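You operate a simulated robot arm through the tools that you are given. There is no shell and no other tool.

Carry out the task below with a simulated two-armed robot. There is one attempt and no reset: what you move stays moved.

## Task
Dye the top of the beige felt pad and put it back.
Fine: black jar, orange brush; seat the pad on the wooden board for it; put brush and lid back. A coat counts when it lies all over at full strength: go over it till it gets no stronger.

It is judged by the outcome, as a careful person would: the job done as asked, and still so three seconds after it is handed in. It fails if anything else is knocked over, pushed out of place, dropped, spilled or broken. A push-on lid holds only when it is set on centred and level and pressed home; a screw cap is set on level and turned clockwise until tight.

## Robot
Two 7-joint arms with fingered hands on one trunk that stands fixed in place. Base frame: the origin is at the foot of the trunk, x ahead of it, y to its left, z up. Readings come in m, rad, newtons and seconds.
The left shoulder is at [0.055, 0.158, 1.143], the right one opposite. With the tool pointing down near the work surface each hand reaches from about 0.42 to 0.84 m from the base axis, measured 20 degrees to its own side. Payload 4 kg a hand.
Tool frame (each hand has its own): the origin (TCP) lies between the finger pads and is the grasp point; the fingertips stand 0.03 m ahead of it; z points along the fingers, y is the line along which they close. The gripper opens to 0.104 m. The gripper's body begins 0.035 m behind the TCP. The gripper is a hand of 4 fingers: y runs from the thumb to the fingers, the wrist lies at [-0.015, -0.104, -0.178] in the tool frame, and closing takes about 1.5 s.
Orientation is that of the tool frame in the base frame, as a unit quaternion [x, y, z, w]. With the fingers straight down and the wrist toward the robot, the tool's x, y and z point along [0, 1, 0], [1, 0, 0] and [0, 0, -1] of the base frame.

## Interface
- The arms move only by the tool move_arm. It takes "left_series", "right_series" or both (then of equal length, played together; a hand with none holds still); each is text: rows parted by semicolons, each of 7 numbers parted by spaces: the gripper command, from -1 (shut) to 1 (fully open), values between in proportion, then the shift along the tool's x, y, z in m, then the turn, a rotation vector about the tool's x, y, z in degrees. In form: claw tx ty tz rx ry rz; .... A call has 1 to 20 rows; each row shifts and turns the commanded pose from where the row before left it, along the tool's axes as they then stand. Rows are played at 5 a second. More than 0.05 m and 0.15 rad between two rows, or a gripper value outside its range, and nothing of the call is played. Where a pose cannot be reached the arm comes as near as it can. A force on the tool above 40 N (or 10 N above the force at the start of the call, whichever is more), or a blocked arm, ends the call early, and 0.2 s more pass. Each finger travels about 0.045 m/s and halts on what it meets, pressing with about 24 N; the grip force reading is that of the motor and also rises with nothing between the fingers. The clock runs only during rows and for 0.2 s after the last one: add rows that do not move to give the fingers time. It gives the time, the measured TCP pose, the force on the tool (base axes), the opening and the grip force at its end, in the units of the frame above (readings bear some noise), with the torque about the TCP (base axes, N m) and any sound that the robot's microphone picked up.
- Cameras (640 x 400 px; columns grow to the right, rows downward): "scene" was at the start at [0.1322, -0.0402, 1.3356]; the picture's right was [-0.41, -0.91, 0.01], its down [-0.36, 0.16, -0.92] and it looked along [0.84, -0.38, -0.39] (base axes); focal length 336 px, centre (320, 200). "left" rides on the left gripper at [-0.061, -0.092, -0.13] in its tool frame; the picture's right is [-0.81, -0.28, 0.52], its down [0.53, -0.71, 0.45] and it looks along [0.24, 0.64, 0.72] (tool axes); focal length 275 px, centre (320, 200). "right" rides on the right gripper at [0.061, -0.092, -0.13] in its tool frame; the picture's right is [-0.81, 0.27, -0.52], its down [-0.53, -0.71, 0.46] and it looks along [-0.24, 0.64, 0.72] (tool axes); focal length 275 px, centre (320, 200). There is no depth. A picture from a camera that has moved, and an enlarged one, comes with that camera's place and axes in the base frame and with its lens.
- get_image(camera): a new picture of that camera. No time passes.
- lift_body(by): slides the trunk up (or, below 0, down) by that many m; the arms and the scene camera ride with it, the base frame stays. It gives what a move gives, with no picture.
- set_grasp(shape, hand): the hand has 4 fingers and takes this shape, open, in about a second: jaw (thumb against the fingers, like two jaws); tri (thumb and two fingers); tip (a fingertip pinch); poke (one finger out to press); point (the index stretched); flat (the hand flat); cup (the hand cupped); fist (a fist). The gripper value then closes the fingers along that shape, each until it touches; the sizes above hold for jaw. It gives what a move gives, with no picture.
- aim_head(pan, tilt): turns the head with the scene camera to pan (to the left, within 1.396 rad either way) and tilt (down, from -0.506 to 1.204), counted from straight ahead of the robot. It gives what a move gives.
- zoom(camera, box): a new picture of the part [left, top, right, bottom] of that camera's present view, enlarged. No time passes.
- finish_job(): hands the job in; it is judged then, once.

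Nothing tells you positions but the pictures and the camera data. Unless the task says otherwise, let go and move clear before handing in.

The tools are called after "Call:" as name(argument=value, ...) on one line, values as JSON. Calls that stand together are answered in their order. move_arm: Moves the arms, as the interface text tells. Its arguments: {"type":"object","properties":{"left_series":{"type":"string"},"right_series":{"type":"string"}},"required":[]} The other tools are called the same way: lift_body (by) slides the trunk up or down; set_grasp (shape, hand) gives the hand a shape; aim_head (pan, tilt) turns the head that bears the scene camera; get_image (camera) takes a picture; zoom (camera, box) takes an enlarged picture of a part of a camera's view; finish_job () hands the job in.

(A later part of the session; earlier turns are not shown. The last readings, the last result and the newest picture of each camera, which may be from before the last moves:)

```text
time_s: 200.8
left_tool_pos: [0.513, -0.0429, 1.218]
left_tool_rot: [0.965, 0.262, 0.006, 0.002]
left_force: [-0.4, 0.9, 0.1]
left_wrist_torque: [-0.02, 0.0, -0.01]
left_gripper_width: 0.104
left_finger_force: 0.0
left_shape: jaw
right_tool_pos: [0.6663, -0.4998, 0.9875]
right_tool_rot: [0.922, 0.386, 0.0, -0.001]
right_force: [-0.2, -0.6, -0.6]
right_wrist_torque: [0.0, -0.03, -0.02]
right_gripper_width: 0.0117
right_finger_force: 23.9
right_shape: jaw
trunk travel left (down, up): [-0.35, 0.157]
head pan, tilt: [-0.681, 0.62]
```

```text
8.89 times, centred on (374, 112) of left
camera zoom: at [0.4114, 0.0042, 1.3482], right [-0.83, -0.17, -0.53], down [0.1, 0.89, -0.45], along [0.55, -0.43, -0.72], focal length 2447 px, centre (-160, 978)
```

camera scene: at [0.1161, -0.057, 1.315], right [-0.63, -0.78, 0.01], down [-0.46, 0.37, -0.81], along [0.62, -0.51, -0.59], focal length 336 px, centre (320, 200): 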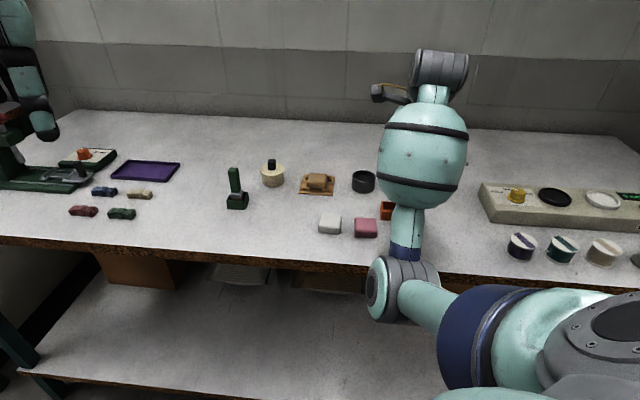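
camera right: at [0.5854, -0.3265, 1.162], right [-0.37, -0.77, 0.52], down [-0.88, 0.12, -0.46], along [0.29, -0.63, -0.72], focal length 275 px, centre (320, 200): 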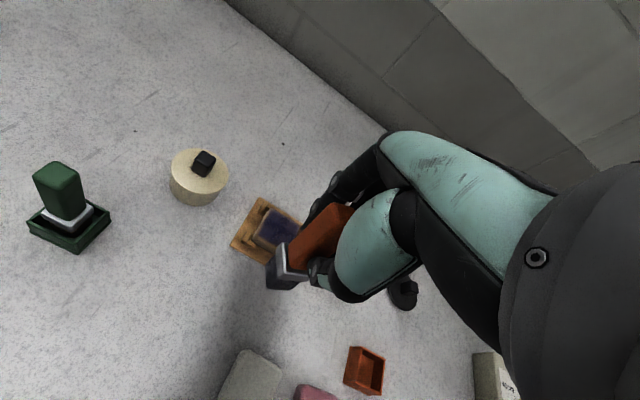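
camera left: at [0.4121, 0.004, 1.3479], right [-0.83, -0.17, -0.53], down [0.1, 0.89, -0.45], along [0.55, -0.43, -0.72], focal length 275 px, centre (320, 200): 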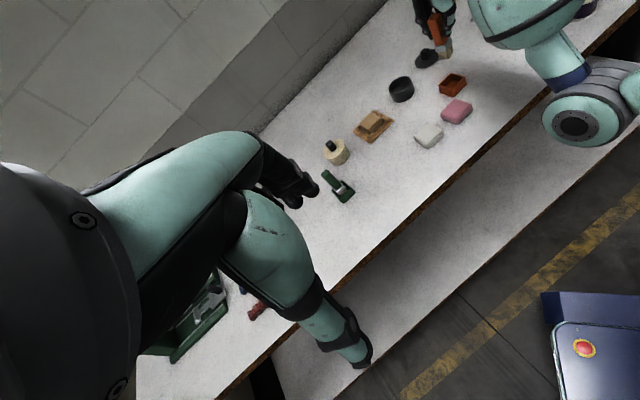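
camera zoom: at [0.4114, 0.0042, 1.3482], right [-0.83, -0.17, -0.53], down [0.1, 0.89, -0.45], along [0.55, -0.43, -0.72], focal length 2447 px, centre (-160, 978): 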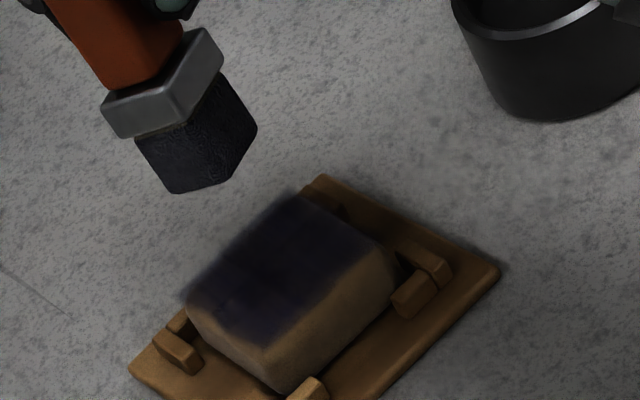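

Moving to the inspection pose to compare.

Call:
move_arm(right_series="-1 -0.022 -0.0225 -0.013 0 0 0; -1 -0.022 -0.0225 -0.013 0 0 0; -1 -0.022 -0.0225 -0.013 0 0 0; -1 0 0 0 0 0 0; -1 0 0 0 0 0 0")

Call:
zoom(camera="right", box=[194, 176, 258, 242])

Call:
zoom(camera="right", box=[200, 190, 250, 221])

Call:
zoom(camera="right", box=[200, 215, 250, 246])

Call:
zoom(camera="scene", box=[306, 168, 336, 187])

```text
time_s: 202.0
left_tool_pos: [0.5126, -0.043, 1.2171]
left_tool_rot: [0.965, 0.262, 0.005, 0.0]
left_force: [0.4, 0.3, 0.3]
left_wrist_torque: [-0.02, -0.04, -0.01]
left_gripper_width: 0.1039
left_finger_force: 0.0
left_shape: jaw
right_tool_pos: [0.5714, -0.5012, 1.0266]
right_tool_rot: [0.922, 0.387, -0.001, 0.001]
right_force: [0.3, 0.7, -1.3]
right_wrist_torque: [-0.02, -0.02, -0.01]
right_gripper_width: 0.012
right_finger_force: 23.3
right_shape: jaw
trunk travel left (down, up): [-0.35, 0.157]
head pan, tilt: [-0.681, 0.62]
```

```text
6.06 times, centred on (226, 209) of right
camera zoom: at [0.5496, -0.3927, 1.1563], right [-0.37, -0.77, 0.52], down [-0.88, 0.12, -0.46], along [0.29, -0.63, -0.72], focal length 1668 px, centre (890, 146)
```

zoom: 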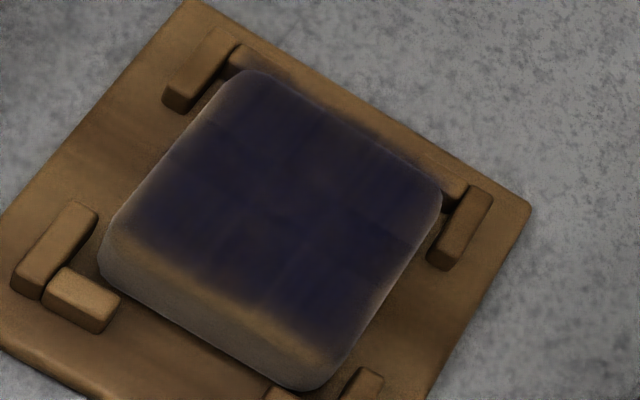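

```text
12.80 times, centred on (225, 206) of right
camera zoom: at [0.5496, -0.3927, 1.1563], right [-0.37, -0.77, 0.52], down [-0.88, 0.12, -0.46], along [0.29, -0.63, -0.72], focal length 3524 px, centre (1536, 130)
```

zoom: 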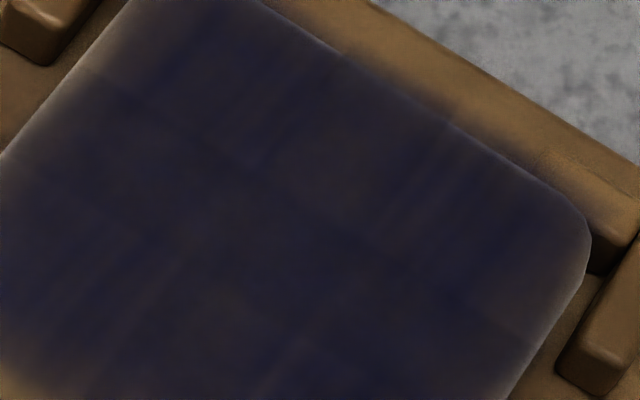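

```text
12.80 times, centred on (225, 230) of right
camera zoom: at [0.5496, -0.3927, 1.1563], right [-0.37, -0.77, 0.52], down [-0.88, 0.12, -0.46], along [0.29, -0.63, -0.72], focal length 3524 px, centre (1536, -190)
```

zoom: 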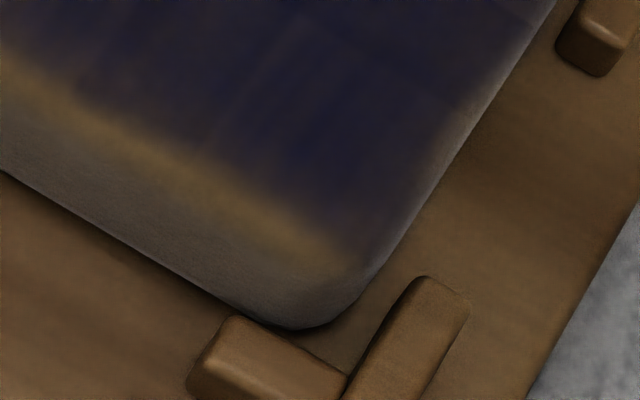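

```text
16.00 times, centred on (321, 178) of scene
camera zoom: at [0.1163, -0.057, 1.315], right [-0.63, -0.78, 0.01], down [-0.46, 0.37, -0.81], along [0.62, -0.51, -0.59], focal length 5384 px, centre (304, 560)
```

zoom: 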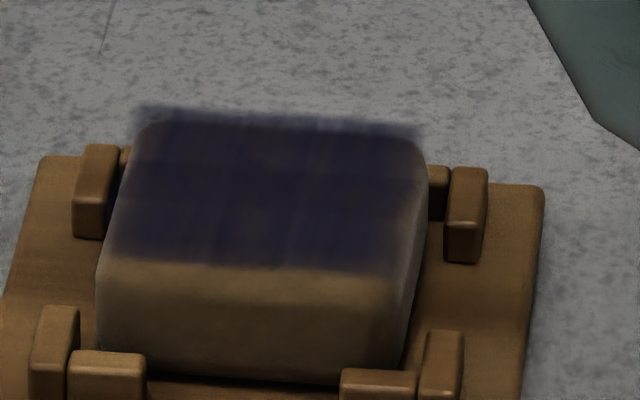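

The coat is unchanged from the previous pass – it has stopped getting stronger, so it's at full strength all over. Now to return the brush; checking its lean in the hand first.

Call:
zoom(camera="left", box=[370, 40, 450, 90])

Call:
zoom(camera="right", box=[230, 160, 390, 290])

Call:
zoom(camera="left", box=[420, 50, 484, 100])

```text
8.00 times, centred on (410, 65) of left
camera zoom: at [0.4121, 0.0037, 1.3479], right [-0.83, -0.17, -0.53], down [0.1, 0.89, -0.45], along [0.55, -0.43, -0.72], focal length 2202 px, centre (-400, 1280)
```

zoom: 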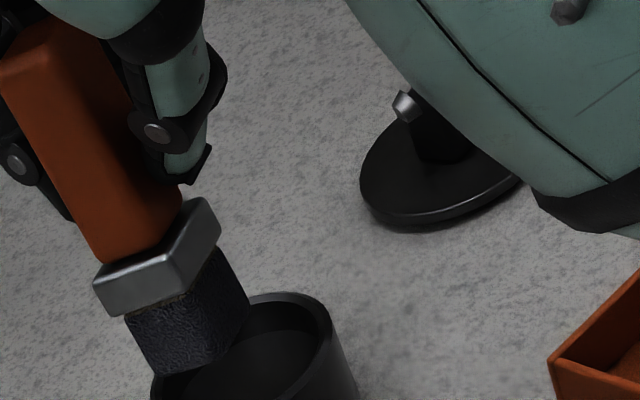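

```text
3.08 times, centred on (310, 225) of right
camera zoom: at [0.5496, -0.3927, 1.1563], right [-0.37, -0.77, 0.52], down [-0.88, 0.12, -0.46], along [0.29, -0.63, -0.72], focal length 847 px, centre (351, 123)
```

zoom: 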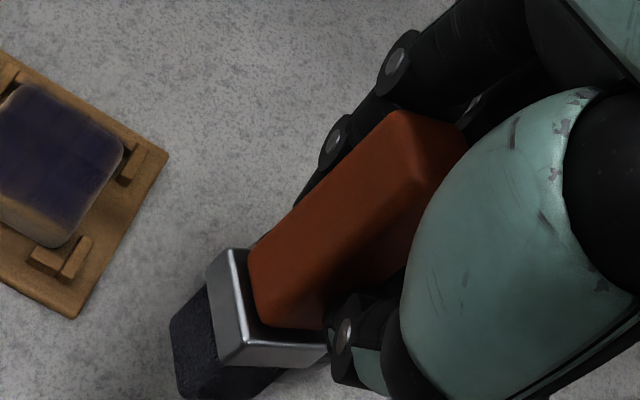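

```text
8.00 times, centred on (452, 75) of left
camera zoom: at [0.4121, 0.0037, 1.3479], right [-0.83, -0.17, -0.53], down [0.1, 0.89, -0.45], along [0.55, -0.43, -0.72], focal length 2202 px, centre (-736, 1200)
```

zoom: 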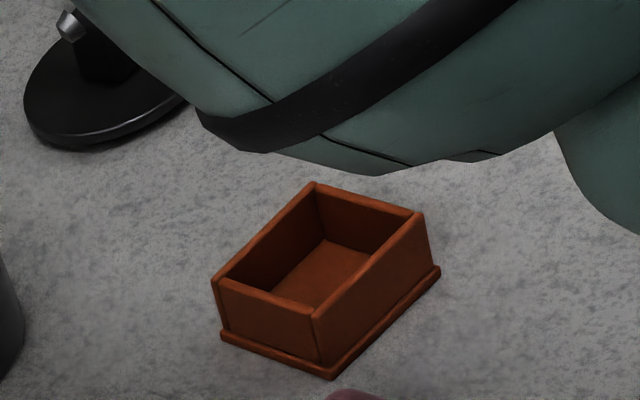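

Brush hangs upright (within ~2°) with its tip almost exactly under the grasp point. Moving above its box.

Call:
move_arm(right_series="-1 -0.0357 -0.0115 0 0 0 0; -1 -0.0357 -0.0115 0 0 0 0; -1 -0.0358 -0.0115 0 0 0 0; -1 0 0 0.03 0 0 0; -1 0 0 0 0 0 0; -1 0 0 0 0 0 0")

Call:
zoom(camera="left", box=[404, 30, 484, 100])

Call:
zoom(camera="right", box=[210, 190, 370, 310])

Call:
get_image(camera="scene")

```text
time_s: 203.4
left_tool_pos: [0.5117, -0.0424, 1.2191]
left_tool_rot: [0.965, 0.263, 0.006, 0.002]
left_force: [-0.9, 0.4, 0.3]
left_wrist_torque: [0.01, -0.04, 0.03]
left_gripper_width: 0.1038
left_finger_force: 0.0
left_shape: jaw
right_tool_pos: [0.4697, -0.5526, 0.9935]
right_tool_rot: [0.922, 0.387, 0.0, 0.0]
right_force: [0.1, 0.2, -1.1]
right_wrist_torque: [-0.01, 0.01, 0.0]
right_gripper_width: 0.0121
right_finger_force: 24.2
right_shape: jaw
trunk travel left (down, up): [-0.35, 0.157]
head pan, tilt: [-0.681, 0.62]
```

```text
5.71 times, centred on (444, 65) of left
camera zoom: at [0.4121, 0.0038, 1.3479], right [-0.83, -0.17, -0.53], down [0.1, 0.89, -0.45], along [0.55, -0.43, -0.72], focal length 1573 px, centre (-389, 971)
```

zoom: 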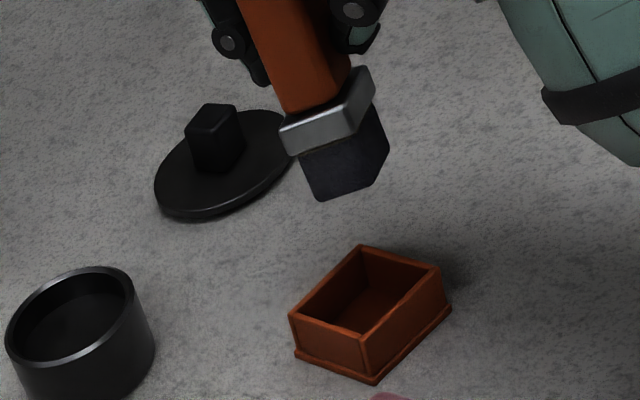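

```text
3.33 times, centred on (290, 250) of right
camera zoom: at [0.4486, -0.4444, 1.1239], right [-0.37, -0.77, 0.52], down [-0.88, 0.12, -0.46], along [0.29, -0.63, -0.72], focal length 918 px, centre (420, 33)
```

zoom: 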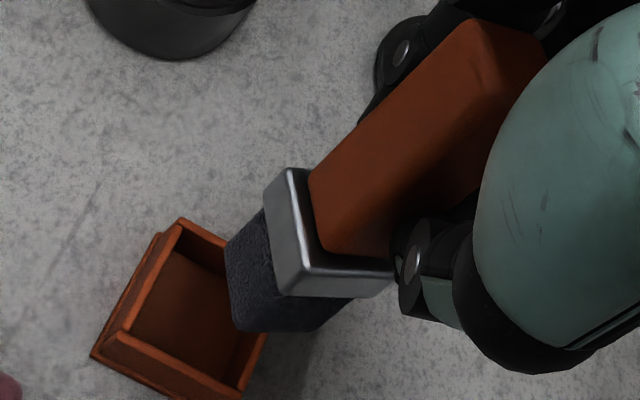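

```text
taken
camera scene: at [0.1161, -0.057, 1.315], right [-0.63, -0.78, 0.01], down [-0.46, 0.37, -0.81], along [0.62, -0.51, -0.59], focal length 336 px, centre (320, 200)
```

scene: 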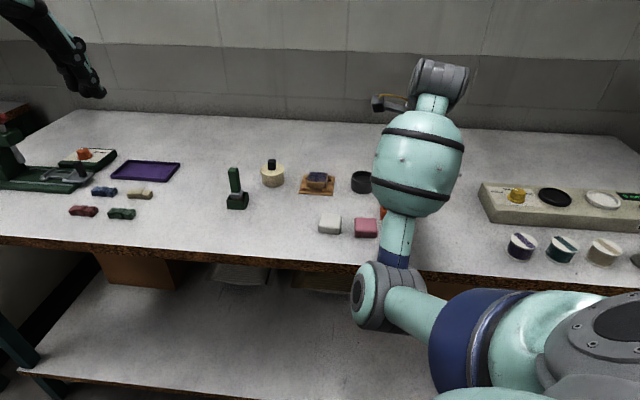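

The box centre appears about 5–6 mm further along +y than the tip. Shifting and lowering to just above the rim, then re-checking.

Call:
move_arm(right_series="-1 0 0.005 0.02 0 0 0; -1 0 0 0.02 0 0 0; -1 0 0 0.008 0 0 0; -1 0 0 0 0 0 0; -1 0 0 0 0 0 0")

Call:
zoom(camera="left", box=[414, 40, 478, 95])

Call:
zoom(camera="right", box=[230, 190, 358, 290])

```text
time_s: 204.6
left_tool_pos: [0.5129, -0.0429, 1.2176]
left_tool_rot: [0.965, 0.263, 0.005, 0.001]
left_force: [0.2, 0.3, 0.5]
left_wrist_torque: [0.0, -0.01, 0.0]
left_gripper_width: 0.1038
left_finger_force: 0.0
left_shape: jaw
right_tool_pos: [0.4734, -0.5558, 0.9494]
right_tool_rot: [0.922, 0.386, 0.0, -0.001]
right_force: [0.6, 0.5, -1.3]
right_wrist_torque: [0.02, 0.02, -0.02]
right_gripper_width: 0.0122
right_finger_force: 24.6
right_shape: jaw
trunk travel left (down, up): [-0.35, 0.157]
head pan, tilt: [-0.681, 0.62]
```

```text
7.27 times, centred on (446, 68) of left
camera zoom: at [0.412, 0.0037, 1.348], right [-0.83, -0.17, -0.53], down [0.1, 0.89, -0.45], along [0.55, -0.43, -0.72], focal length 2002 px, centre (-596, 1164)
```

zoom: 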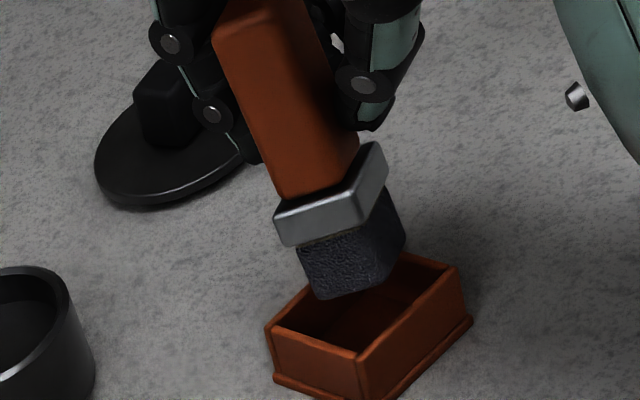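

```text
4.00 times, centred on (294, 240) of right
camera zoom: at [0.4523, -0.4471, 1.0795], right [-0.37, -0.77, 0.52], down [-0.88, 0.12, -0.46], along [0.29, -0.63, -0.72], focal length 1101 px, centre (424, 40)
```

zoom: 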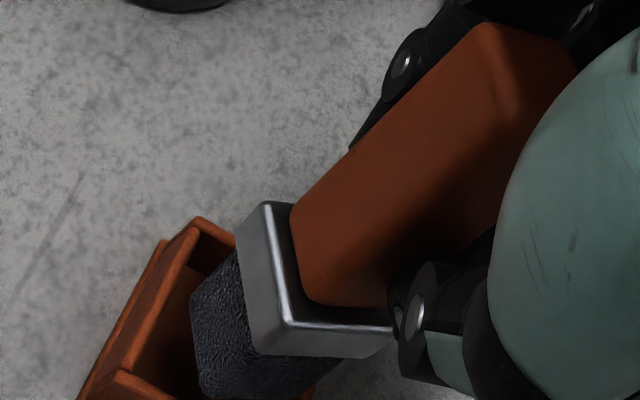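

The brush has twisted ~29° in the hand, so I'll rotate the wrist to square it with the box and shift to centre it over the opening.

Call:
move_arm(right_series="-1 0 0 -0.015 0 0 0; -1 -0.0054 0.0046 0 0 0 0; -1 0 0 0 0 0 7.25; -1 0 0 0 0 0 7.25; -1 0 0 0 0 0 7.25; -1 0 0 0 0 0 7.25; -1 0 0 0 0 0 0; -1 0 0 0 0 0 0")

Call:
zoom(camera="left", box=[414, 35, 478, 90])

Call:
zoom(camera="right", box=[230, 190, 358, 290])

Call:
zoom(camera="scene", box=[340, 150, 436, 230])

```text
time_s: 206.4
left_tool_pos: [0.5119, -0.0427, 1.2176]
left_tool_rot: [0.965, 0.263, 0.005, 0.001]
left_force: [0.4, -1.0, -0.1]
left_wrist_torque: [-0.02, 0.02, -0.02]
left_gripper_width: 0.1037
left_finger_force: 0.1
left_shape: jaw
right_tool_pos: [0.4744, -0.5633, 0.9636]
right_tool_rot: [0.99, 0.143, 0.0, 0.0]
right_force: [-0.5, -0.8, -0.2]
right_wrist_torque: [0.01, 0.0, 0.02]
right_gripper_width: 0.0121
right_finger_force: 24.2
right_shape: jaw
trunk travel left (down, up): [-0.35, 0.157]
head pan, tilt: [-0.681, 0.62]
```

```text
7.27 times, centred on (446, 62) of left
camera zoom: at [0.412, 0.0039, 1.3479], right [-0.83, -0.17, -0.53], down [0.1, 0.89, -0.45], along [0.55, -0.43, -0.72], focal length 2002 px, centre (-596, 1200)
```

zoom: 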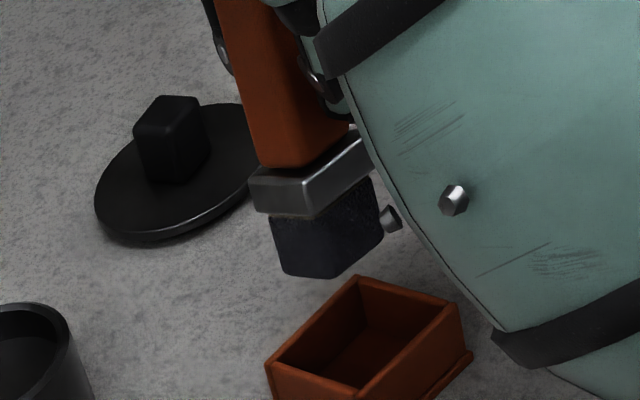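

```text
4.00 times, centred on (294, 240) of right
camera zoom: at [0.5079, -0.4566, 1.0942], right [-0.7, -0.49, 0.52], down [-0.71, 0.53, -0.46], along [-0.05, -0.69, -0.72], focal length 1101 px, centre (424, 40)
```

zoom: 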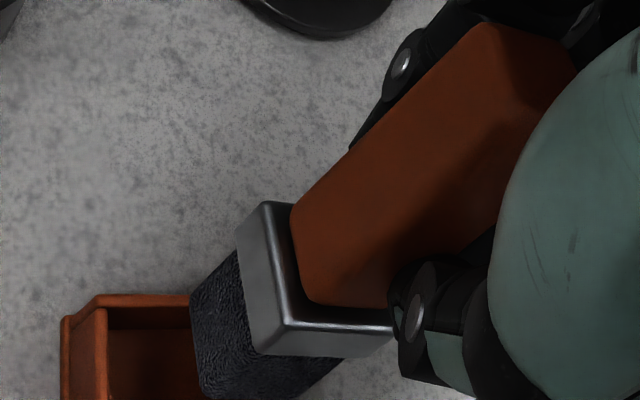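

```text
5.00 times, centred on (388, 190) of scene
camera zoom: at [0.1161, -0.0568, 1.315], right [-0.63, -0.78, 0.01], down [-0.46, 0.37, -0.81], along [0.62, -0.51, -0.59], focal length 1682 px, centre (-20, 250)
```

zoom: 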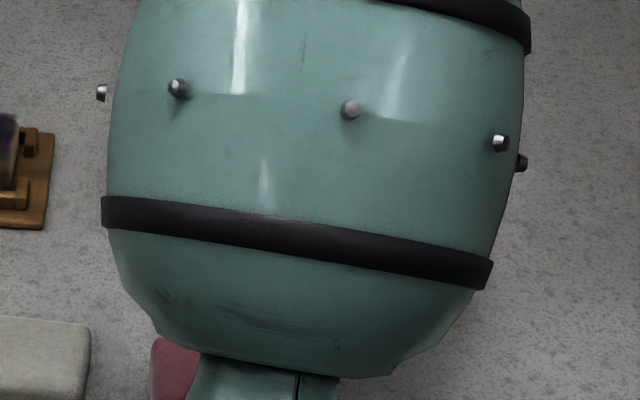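

Call:
zoom(camera="right", box=[220, 220, 348, 320])

```text
4.00 times, centred on (284, 270) of right
camera zoom: at [0.5079, -0.4566, 1.0942], right [-0.7, -0.49, 0.52], down [-0.71, 0.53, -0.46], along [-0.05, -0.69, -0.72], focal length 1101 px, centre (464, -80)
```

zoom: 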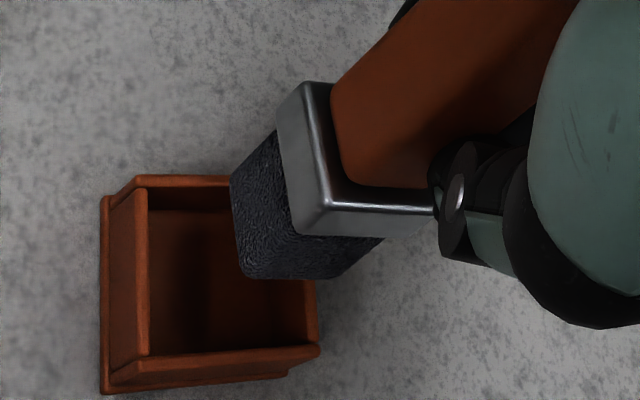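

Bristles are now square with the box and within ~4 mm of its centre. Final small shift and lowering into the box.

Call:
move_arm(right_series="-1 -0.003 0.004 0 0 0 0; -1 0 0 0.012 0 0 0; -1 0 0 0.012 0 0 0; -1 0 0 0 0 0 0; -1 0 0 0 0 0 0")

Call:
zoom(camera="left", box=[414, 45, 478, 100])

Call:
zoom(camera="right", box=[220, 200, 348, 300])

```text
time_s: 207.6
left_tool_pos: [0.5132, -0.043, 1.2171]
left_tool_rot: [0.965, 0.262, 0.006, 0.002]
left_force: [-0.9, -0.1, -1.3]
left_wrist_torque: [0.02, -0.03, 0.02]
left_gripper_width: 0.1042
left_finger_force: 0.1
left_shape: jaw
right_tool_pos: [0.4726, -0.5668, 0.9394]
right_tool_rot: [0.99, 0.144, 0.0, 0.001]
right_force: [0.4, 1.3, -0.6]
right_wrist_torque: [0.04, 0.0, 0.01]
right_gripper_width: 0.0123
right_finger_force: 23.7
right_shape: jaw
trunk travel left (down, up): [-0.35, 0.157]
head pan, tilt: [-0.681, 0.62]
```

```text
7.27 times, centred on (446, 72) of left
camera zoom: at [0.4121, 0.0038, 1.3479], right [-0.83, -0.17, -0.53], down [0.1, 0.89, -0.45], along [0.55, -0.43, -0.72], focal length 2002 px, centre (-596, 1127)
```

zoom: 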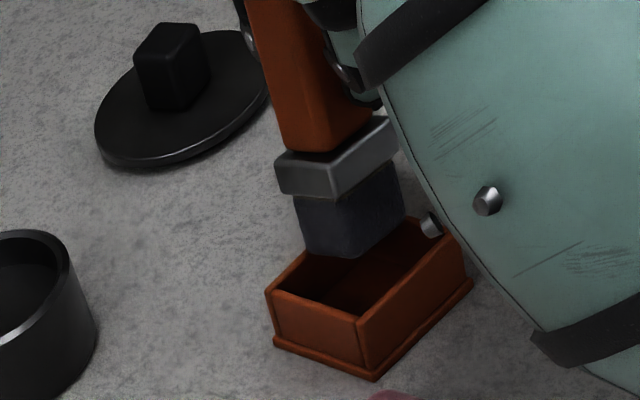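

```text
4.00 times, centred on (284, 250) of right
camera zoom: at [0.5058, -0.4606, 1.0694], right [-0.7, -0.49, 0.52], down [-0.71, 0.53, -0.46], along [-0.05, -0.69, -0.72], focal length 1101 px, centre (464, 0)
```

zoom: 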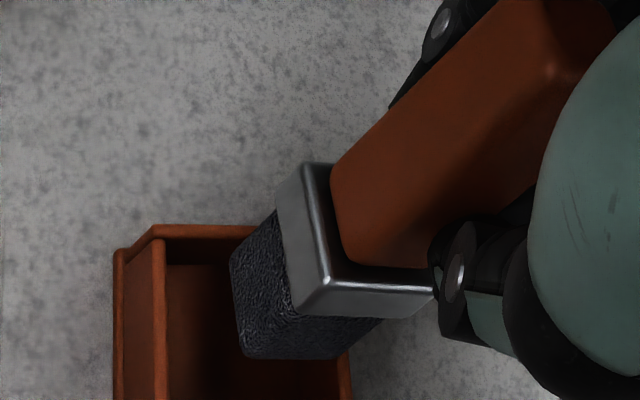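

Aligned. Lowering into the box until it touches the floor.

Call:
move_arm(right_series="-1 0 0 0.006 0 0 0; -1 0 0 0.006 0 0 0; -1 0 0 0 0 0 0; -1 0 0 0.003 0 0 0; -1 0 0 0 0 0 0; -1 0 0 0 0 0 0")

Call:
zoom(camera="left", box=[414, 45, 478, 100])

Call:
zoom(camera="right", box=[220, 180, 348, 280])

```text
time_s: 209.0
left_tool_pos: [0.5117, -0.0437, 1.2169]
left_tool_rot: [0.965, 0.263, 0.006, 0.001]
left_force: [-0.7, 0.2, -0.6]
left_wrist_torque: [-0.03, 0.01, -0.02]
left_gripper_width: 0.104
left_finger_force: 0.0
left_shape: jaw
right_tool_pos: [0.4716, -0.567, 0.924]
right_tool_rot: [0.99, 0.143, 0.0, -0.001]
right_force: [0.4, 0.1, -0.3]
right_wrist_torque: [-0.03, -0.01, -0.01]
right_gripper_width: 0.0119
right_finger_force: 23.8
right_shape: jaw
trunk travel left (down, up): [-0.35, 0.157]
head pan, tilt: [-0.681, 0.62]
```

```text
7.27 times, centred on (446, 72) of left
camera zoom: at [0.412, 0.0037, 1.348], right [-0.83, -0.17, -0.53], down [0.1, 0.89, -0.45], along [0.55, -0.43, -0.72], focal length 2002 px, centre (-596, 1127)
```

zoom: 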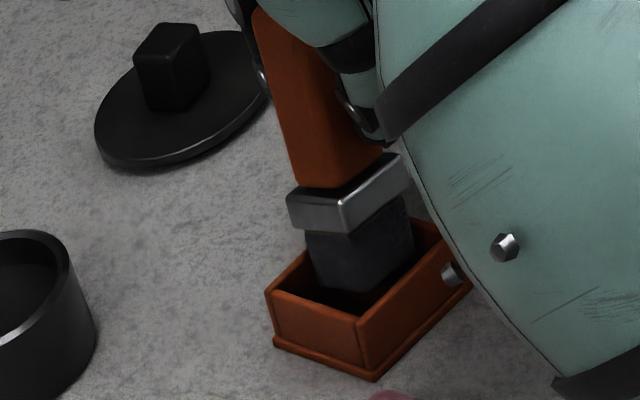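

```text
4.00 times, centred on (284, 230) of right
camera zoom: at [0.5052, -0.4614, 1.0549], right [-0.7, -0.49, 0.52], down [-0.71, 0.53, -0.46], along [-0.05, -0.69, -0.72], focal length 1101 px, centre (464, 80)
```

zoom: 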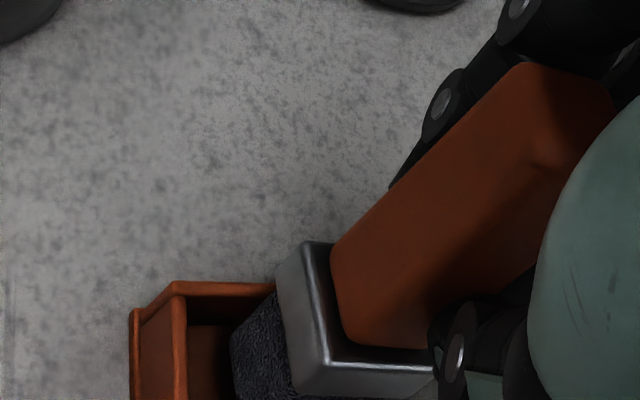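

Call:
move_arm(right_series="-1 0 0 0.003 0 0 0; -1 0 0 0 0 0 0; -1 0 0 0.002 0 0 0; -1 0 0 0 0 0 0; -1 0 0 0 0 0 0")

```text
time_s: 210.2
left_tool_pos: [0.5123, -0.0432, 1.2166]
left_tool_rot: [0.965, 0.262, 0.006, 0.001]
left_force: [-0.2, -0.5, 0.6]
left_wrist_torque: [0.01, 0.02, 0.01]
left_gripper_width: 0.1039
left_finger_force: 0.0
left_shape: jaw
right_tool_pos: [0.4721, -0.5663, 0.9193]
right_tool_rot: [0.99, 0.144, 0.0, -0.001]
right_force: [-0.5, -0.2, 0.2]
right_wrist_torque: [0.0, 0.0, -0.02]
right_gripper_width: 0.0121
right_finger_force: 24.0
right_shape: jaw
trunk travel left (down, up): [-0.35, 0.157]
head pan, tilt: [-0.681, 0.62]
```

Call:
move_arm(right_series="-1 0 0 0.002 0 0 0; -1 0 0 0 0 0 0; -1 0 0 0.002 0 0 0; -1 0 0 0 0 0 0; -1 0 0 0 0 0 0")

Call:
zoom(camera="left", box=[414, 45, 478, 100])

```text
time_s: 211.4
left_tool_pos: [0.512, -0.0428, 1.2172]
left_tool_rot: [0.965, 0.263, 0.005, 0.001]
left_force: [0.1, 0.3, 0.0]
left_wrist_torque: [0.01, 0.0, 0.0]
left_gripper_width: 0.1039
left_finger_force: 0.0
left_shape: jaw
right_tool_pos: [0.4716, -0.5662, 0.9157]
right_tool_rot: [0.99, 0.144, 0.0, 0.001]
right_force: [0.1, 0.0, 3.9]
right_wrist_torque: [-0.06, -0.05, 0.03]
right_gripper_width: 0.012
right_finger_force: 24.0
right_shape: jaw
trunk travel left (down, up): [-0.35, 0.157]
head pan, tilt: [-0.681, 0.62]
```

```text
7.27 times, centred on (446, 72) of left
camera zoom: at [0.4117, 0.0042, 1.3481], right [-0.83, -0.17, -0.53], down [0.1, 0.89, -0.45], along [0.55, -0.43, -0.72], focal length 2002 px, centre (-596, 1127)
```

zoom: 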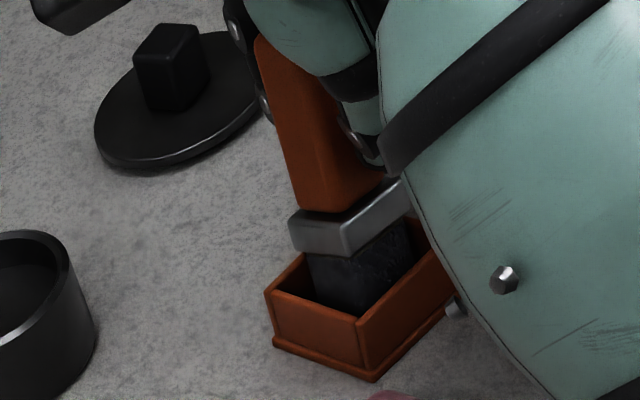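

The brush stands on the box floor (3.9 N), upright within about a degree. Easing pressure and opening slowly.

Call:
move_arm(right_series="-1 0 0 -0.0008 0 0 0; -0.85 0 0 0 0 0 0; -0.7 0 0 0 0 0 0; -0.6 0 0 0 0 0 0; -0.5 0 0 0 0 0 0; -0.4 0 0 0 0 0 0; -0.2 0 0 0 0 0 0; 0 0 0 0 0 0 0; 0.2 0 0 0 0 0 0; 0.2 0 0 0 0 0 0; 0.2 0 0 0 0 0 0")

Call:
zoom(camera="left", box=[414, 45, 478, 100])

Call:
zoom(camera="right", box=[220, 160, 380, 280])

```text
time_s: 213.8
left_tool_pos: [0.514, -0.0432, 1.2172]
left_tool_rot: [0.965, 0.264, 0.006, 0.0]
left_force: [1.1, -0.3, 0.4]
left_wrist_torque: [-0.02, 0.01, -0.01]
left_gripper_width: 0.1039
left_finger_force: 0.2
left_shape: jaw
right_tool_pos: [0.4715, -0.5675, 0.916]
right_tool_rot: [0.99, 0.143, 0.0, 0.0]
right_force: [0.1, 0.3, -0.3]
right_wrist_torque: [0.01, 0.03, 0.02]
right_gripper_width: 0.062
right_finger_force: 0.0
right_shape: jaw
trunk travel left (down, up): [-0.35, 0.157]
head pan, tilt: [-0.681, 0.62]
```

```text
7.27 times, centred on (446, 72) of left
camera zoom: at [0.412, 0.0038, 1.348], right [-0.83, -0.17, -0.53], down [0.1, 0.89, -0.45], along [0.55, -0.43, -0.72], focal length 2002 px, centre (-596, 1127)
```

zoom: 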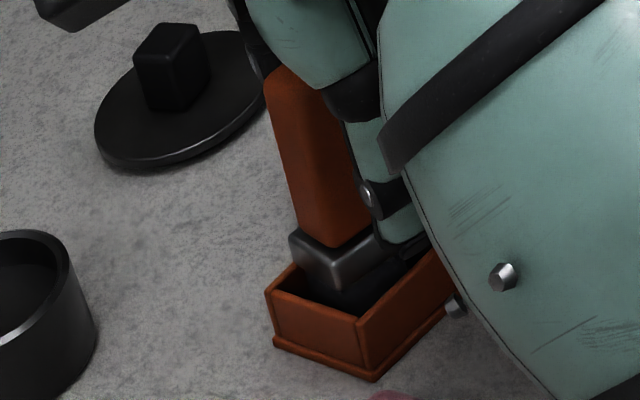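

```text
3.33 times, centred on (300, 220) of right
camera zoom: at [0.5056, -0.461, 1.0467], right [-0.7, -0.49, 0.52], down [-0.71, 0.53, -0.46], along [-0.05, -0.69, -0.72], focal length 918 px, centre (387, 133)
```

zoom: 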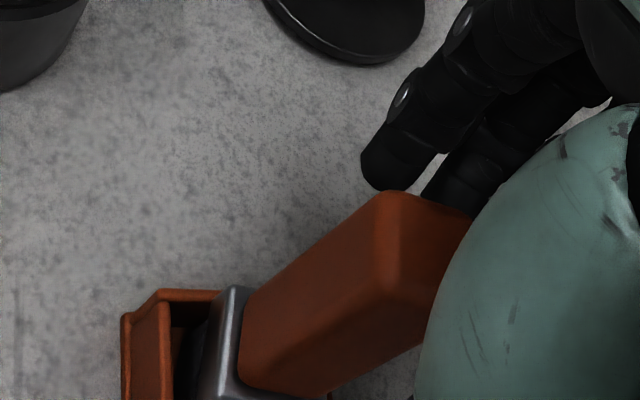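

The brush settled fully into its box, upright. Raising the hand straight up, away from it.

Call:
move_arm(right_series="0.3 0 0 -0.01 0 0 0; 0.3 0 0 -0.02 0 0 0; 0.3 0 0 -0.03 0 0 0; 0.3 0 0 -0.04 0 0 0; 0.3 0 0 -0.02 0 0 0; 0.3 0 0 0 0 0 0; 0.3 0 0 0 0 0 0")

Call:
zoom(camera="left", box=[404, 30, 484, 100])

Call:
zoom(camera="right", box=[200, 200, 360, 330])

```text
time_s: 215.4
left_tool_pos: [0.5128, -0.0422, 1.2176]
left_tool_rot: [0.965, 0.263, 0.006, 0.001]
left_force: [0.6, 0.4, 0.3]
left_wrist_torque: [0.02, 0.04, 0.0]
left_gripper_width: 0.1038
left_finger_force: 0.0
left_shape: jaw
right_tool_pos: [0.4709, -0.5685, 1.0371]
right_tool_rot: [0.99, 0.143, 0.0, 0.0]
right_force: [-0.1, 0.0, 0.2]
right_wrist_torque: [0.02, 0.0, 0.01]
right_gripper_width: 0.0672
right_finger_force: 0.1
right_shape: jaw
trunk travel left (down, up): [-0.35, 0.157]
head pan, tilt: [-0.681, 0.62]
```

```text
5.71 times, centred on (444, 65) of left
camera zoom: at [0.412, 0.0038, 1.3479], right [-0.83, -0.17, -0.53], down [0.1, 0.89, -0.45], along [0.55, -0.43, -0.72], focal length 1573 px, centre (-389, 971)
```

zoom: 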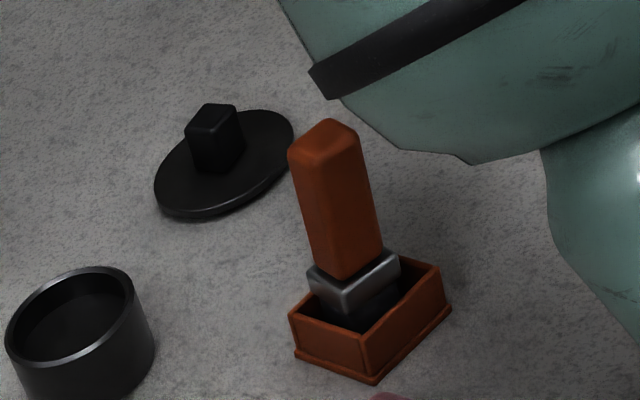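

```text
3.08 times, centred on (280, 265) of right
camera zoom: at [0.5041, -0.4621, 1.1672], right [-0.7, -0.49, 0.52], down [-0.71, 0.53, -0.46], along [-0.05, -0.69, -0.72], focal length 847 px, centre (443, 0)
```

zoom: 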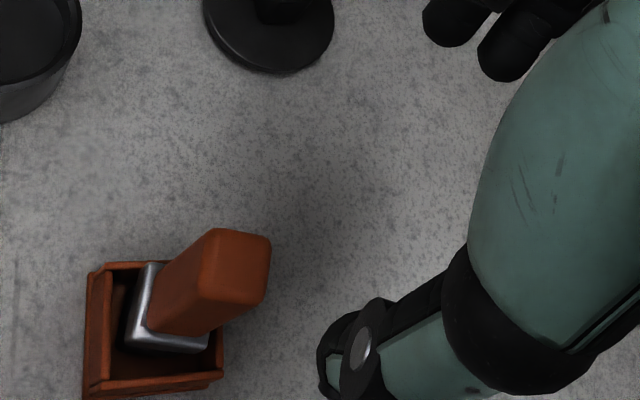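

Brush is back, upright in its box. Now fetching the lid: moving above it and turning the hand to the knob's angle.

Call:
move_arm(right_series="0 0.0067 0.0327 0 0 0 0; 0 0.0067 0.0327 0 0 0 0; 0 0.0067 0.0327 0 0 0 0; 0 0.0067 0.0327 0 0 0 0; 0 0 0 0 0 0 -8.4; 0 0 0 0 0 0 -8.4; 0 0 0 0 0 0 -8.3; 0 0 0 0.03 0 0 0; 0 0 0 0.03 0 0 0; 0 0 0 0 0 0 0; 0 0 0 0 0 0 0")

Call:
zoom(camera="right", box=[200, 200, 360, 330])

Call:
get_image(camera="scene")

Call:
zoom(camera="left", box=[380, 0, 460, 70])

```text
time_s: 217.8
left_tool_pos: [0.5128, -0.0423, 1.2162]
left_tool_rot: [0.965, 0.263, 0.005, 0.001]
left_force: [-0.2, 0.7, 0.6]
left_wrist_torque: [-0.01, 0.0, 0.01]
left_gripper_width: 0.1039
left_finger_force: 0.0
left_shape: jaw
right_tool_pos: [0.5337, -0.6835, 0.9741]
right_tool_rot: [0.935, 0.355, 0.001, 0.0]
right_force: [-0.5, -0.2, -0.4]
right_wrist_torque: [0.03, -0.03, -0.01]
right_gripper_width: 0.0525
right_finger_force: 0.0
right_shape: jaw
trunk travel left (down, up): [-0.35, 0.157]
head pan, tilt: [-0.681, 0.62]
```

```text
3.08 times, centred on (280, 265) of right
camera zoom: at [0.5206, -0.5738, 1.1042], right [-0.42, -0.74, 0.52], down [-0.87, 0.18, -0.46], along [0.25, -0.64, -0.72], focal length 847 px, centre (443, 0)
```

zoom: 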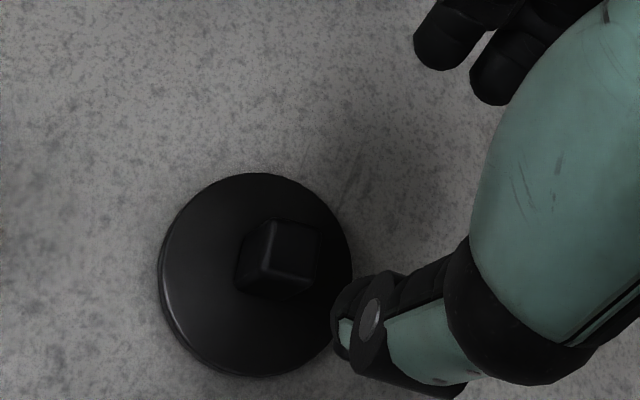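

```text
taken
camera scene: at [0.1162, -0.0571, 1.315], right [-0.63, -0.78, 0.01], down [-0.46, 0.37, -0.81], along [0.62, -0.51, -0.59], focal length 336 px, centre (320, 200)
```

scene: 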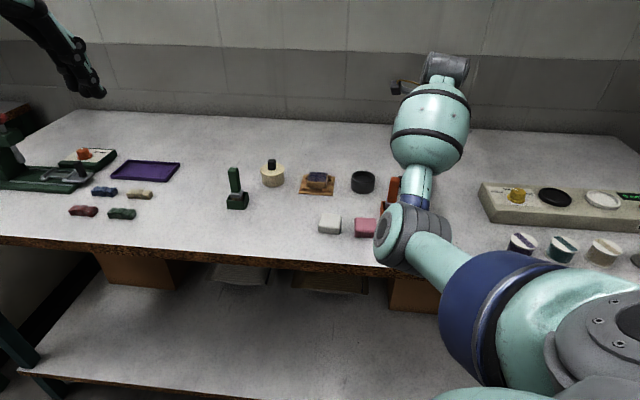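

```text
5.71 times, centred on (420, 35) of left
camera zoom: at [0.4121, 0.0036, 1.3479], right [-0.83, -0.17, -0.53], down [0.1, 0.89, -0.45], along [0.55, -0.43, -0.72], focal length 1573 px, centre (-251, 1143)
```

zoom: 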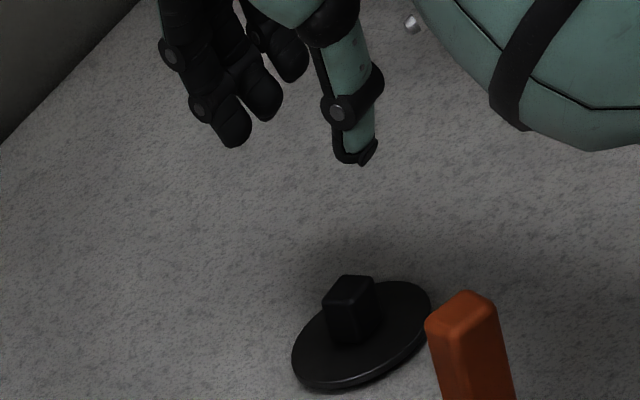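

The knob is at about (−2.4,+2.1) mm in the tool frame – exactly where I released it. Centring and descending.

Call:
move_arm(right_series="0 -0.0024 0.0021 0.03 0 0 0; 0 0 0 0.03 0 0 0; 0 0 0 0.02 0 0 0; 0 0 0 0.01 0 0 0; 0 0 0 0 0 0 0; 0 0 0 0 0 0 0")

Call:
zoom(camera="right", box=[230, 200, 358, 300])

Call:
zoom(camera="left", box=[390, 10, 454, 65])

```text
time_s: 219.2
left_tool_pos: [0.5126, -0.0429, 1.2159]
left_tool_rot: [0.965, 0.263, 0.006, 0.001]
left_force: [1.3, -0.9, -0.2]
left_wrist_torque: [0.0, 0.01, -0.02]
left_gripper_width: 0.1039
left_finger_force: 0.1
left_shape: jaw
right_tool_pos: [0.531, -0.687, 0.8875]
right_tool_rot: [0.935, 0.355, -0.001, 0.0]
right_force: [0.3, 0.2, 0.9]
right_wrist_torque: [-0.04, -0.01, -0.02]
right_gripper_width: 0.0523
right_finger_force: 0.0
right_shape: jaw
trunk travel left (down, up): [-0.35, 0.157]
head pan, tilt: [-0.681, 0.62]
```

```text
4.00 times, centred on (294, 250) of right
camera zoom: at [0.5187, -0.5782, 1.0168], right [-0.42, -0.74, 0.52], down [-0.87, 0.18, -0.46], along [0.25, -0.64, -0.72], focal length 1101 px, centre (424, 0)
```

zoom: 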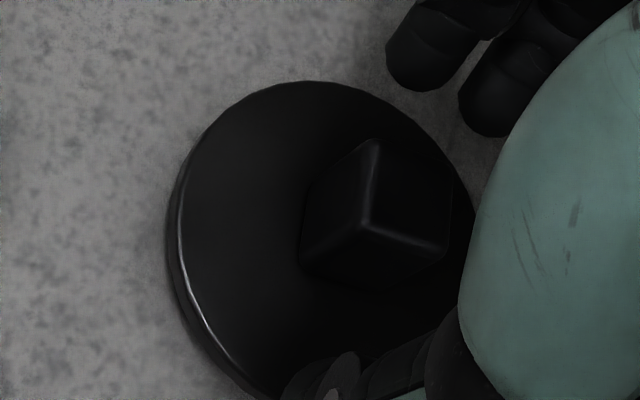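

```text
7.27 times, centred on (422, 38) of left
camera zoom: at [0.412, 0.0037, 1.348], right [-0.83, -0.17, -0.53], down [0.1, 0.89, -0.45], along [0.55, -0.43, -0.72], focal length 2002 px, centre (-422, 1382)
```

zoom: 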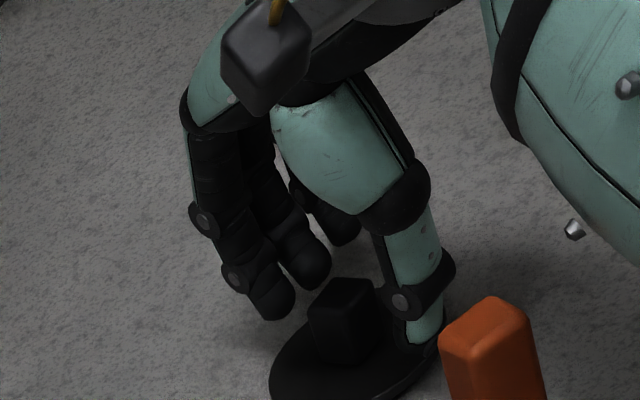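

Call:
move_arm(right_series="0 0 0.002 0.005 0 0 0; 0 0 0 0 0 0 0; -0.3 0 0 0 0 0 0; -0.5 0 0 0 0 0 0; -0.6 0 0 0 0 0 0; -0.7 0 0 0 0 0 0; -1 0 0 0 0 0 0; -1 0 0 0 0 0 0; -1 0 0 0 0 0 0; -1 0 0 0 0 0 0")

Call:
zoom(camera="right", box=[230, 210, 358, 310])

```text
time_s: 221.4
left_tool_pos: [0.5136, -0.0426, 1.2174]
left_tool_rot: [0.965, 0.262, 0.006, 0.002]
left_force: [-0.4, 0.5, 0.6]
left_wrist_torque: [-0.01, -0.01, 0.0]
left_gripper_width: 0.104
left_finger_force: 0.1
left_shape: jaw
right_tool_pos: [0.5339, -0.6899, 0.8822]
right_tool_rot: [0.935, 0.355, -0.001, -0.001]
right_force: [-0.1, 0.5, 1.5]
right_wrist_torque: [-0.05, -0.01, -0.02]
right_gripper_width: 0.0046
right_finger_force: 24.8
right_shape: jaw
trunk travel left (down, up): [-0.35, 0.157]
head pan, tilt: [-0.681, 0.62]
```

```text
4.00 times, centred on (294, 260) of right
camera zoom: at [0.5202, -0.5803, 1.0127], right [-0.42, -0.74, 0.52], down [-0.87, 0.18, -0.46], along [0.25, -0.64, -0.72], focal length 1101 px, centre (424, -40)
```

zoom: 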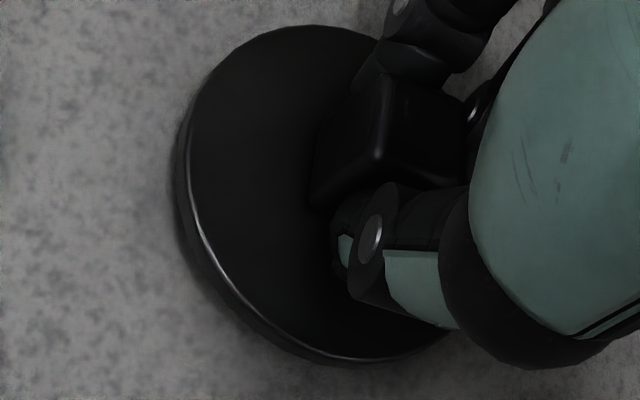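

Call:
move_arm(right_series="-1 0 0 -0.005 0 0 0; -1 0 0 -0.01 0 0 0; -1 0 0 -0.015 0 0 0; -1 0 0 0 0 0 0; -1 0 0 0 0 0 0")

Call:
zoom(camera="right", box=[230, 210, 358, 310])

Call:
zoom(camera="left", box=[380, 0, 460, 65])

```text
time_s: 222.6
left_tool_pos: [0.5119, -0.0421, 1.2175]
left_tool_rot: [0.965, 0.263, 0.005, 0.001]
left_force: [-0.5, 0.1, 0.2]
left_wrist_torque: [-0.02, -0.02, 0.02]
left_gripper_width: 0.1037
left_finger_force: 0.1
left_shape: jaw
right_tool_pos: [0.5359, -0.69, 0.9108]
right_tool_rot: [0.935, 0.355, 0.0, 0.0]
right_force: [0.6, -0.8, -0.1]
right_wrist_torque: [0.04, 0.01, 0.0]
right_gripper_width: 0.0045
right_finger_force: 23.9
right_shape: jaw
trunk travel left (down, up): [-0.35, 0.157]
head pan, tilt: [-0.681, 0.62]
```

```text
4.00 times, centred on (294, 260) of right
camera zoom: at [0.5216, -0.5797, 1.0417], right [-0.42, -0.74, 0.52], down [-0.87, 0.18, -0.46], along [0.25, -0.64, -0.72], focal length 1101 px, centre (424, -40)
```

zoom: 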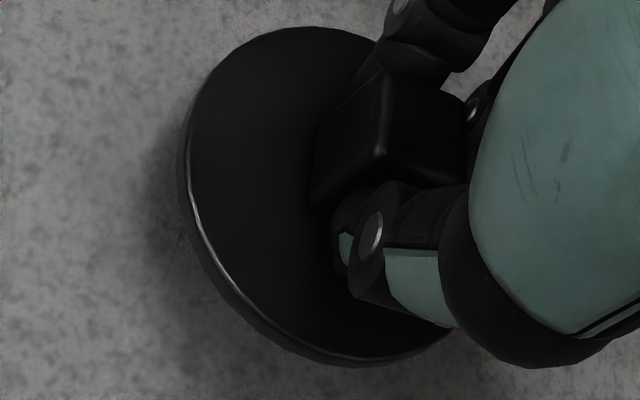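

```text
6.15 times, centred on (420, 32) of left
camera zoom: at [0.412, 0.0038, 1.3479], right [-0.83, -0.17, -0.53], down [0.1, 0.89, -0.45], along [0.55, -0.43, -0.72], focal length 1694 px, centre (-295, 1231)
```

zoom: 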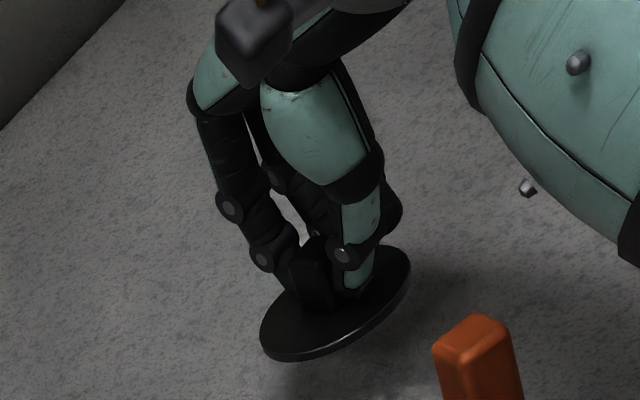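

The lid is lifted. Checking from the side whether it hangs level.

Call:
zoom(camera="left", box=[402, 15, 442, 45])

Call:
zoom(camera="scene", box=[380, 130, 460, 200])

```text
13.33 times, centred on (422, 30) of left
camera zoom: at [0.412, 0.0038, 1.3479], right [-0.83, -0.17, -0.53], down [0.1, 0.89, -0.45], along [0.55, -0.43, -0.72], focal length 3670 px, centre (-1040, 2467)
```

zoom: 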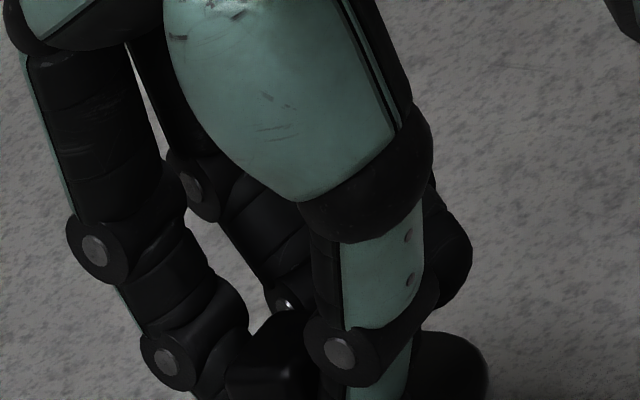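

```text
5.71 times, centred on (420, 165) of scene
camera zoom: at [0.1161, -0.057, 1.315], right [-0.63, -0.78, 0.01], down [-0.46, 0.37, -0.81], along [0.62, -0.51, -0.59], focal length 1923 px, centre (-251, 400)
```

zoom: 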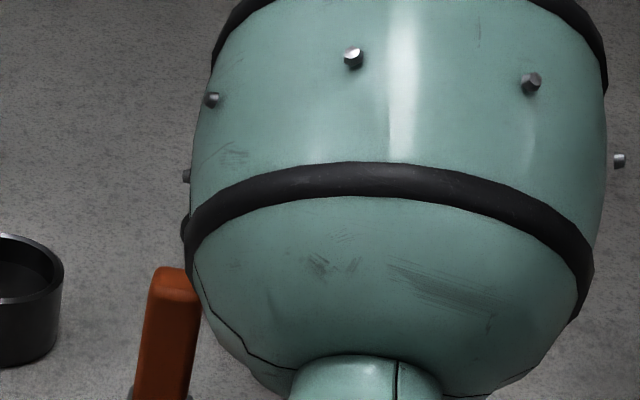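

Call:
zoom(camera="left", box=[402, 34, 450, 64])

```text
13.33 times, centred on (426, 49) of left
camera zoom: at [0.412, 0.0038, 1.3479], right [-0.83, -0.17, -0.53], down [0.1, 0.89, -0.45], along [0.55, -0.43, -0.72], focal length 3670 px, centre (-1093, 2213)
```

zoom: 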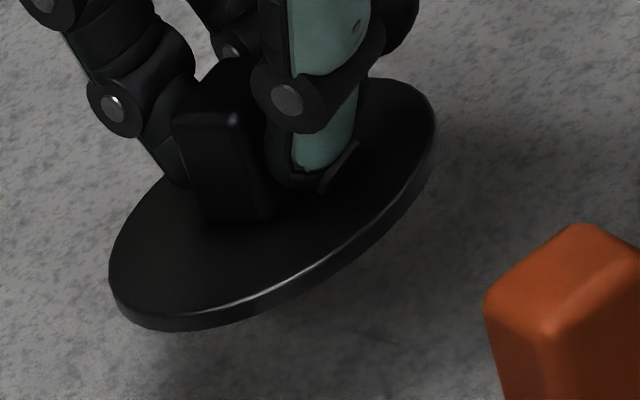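

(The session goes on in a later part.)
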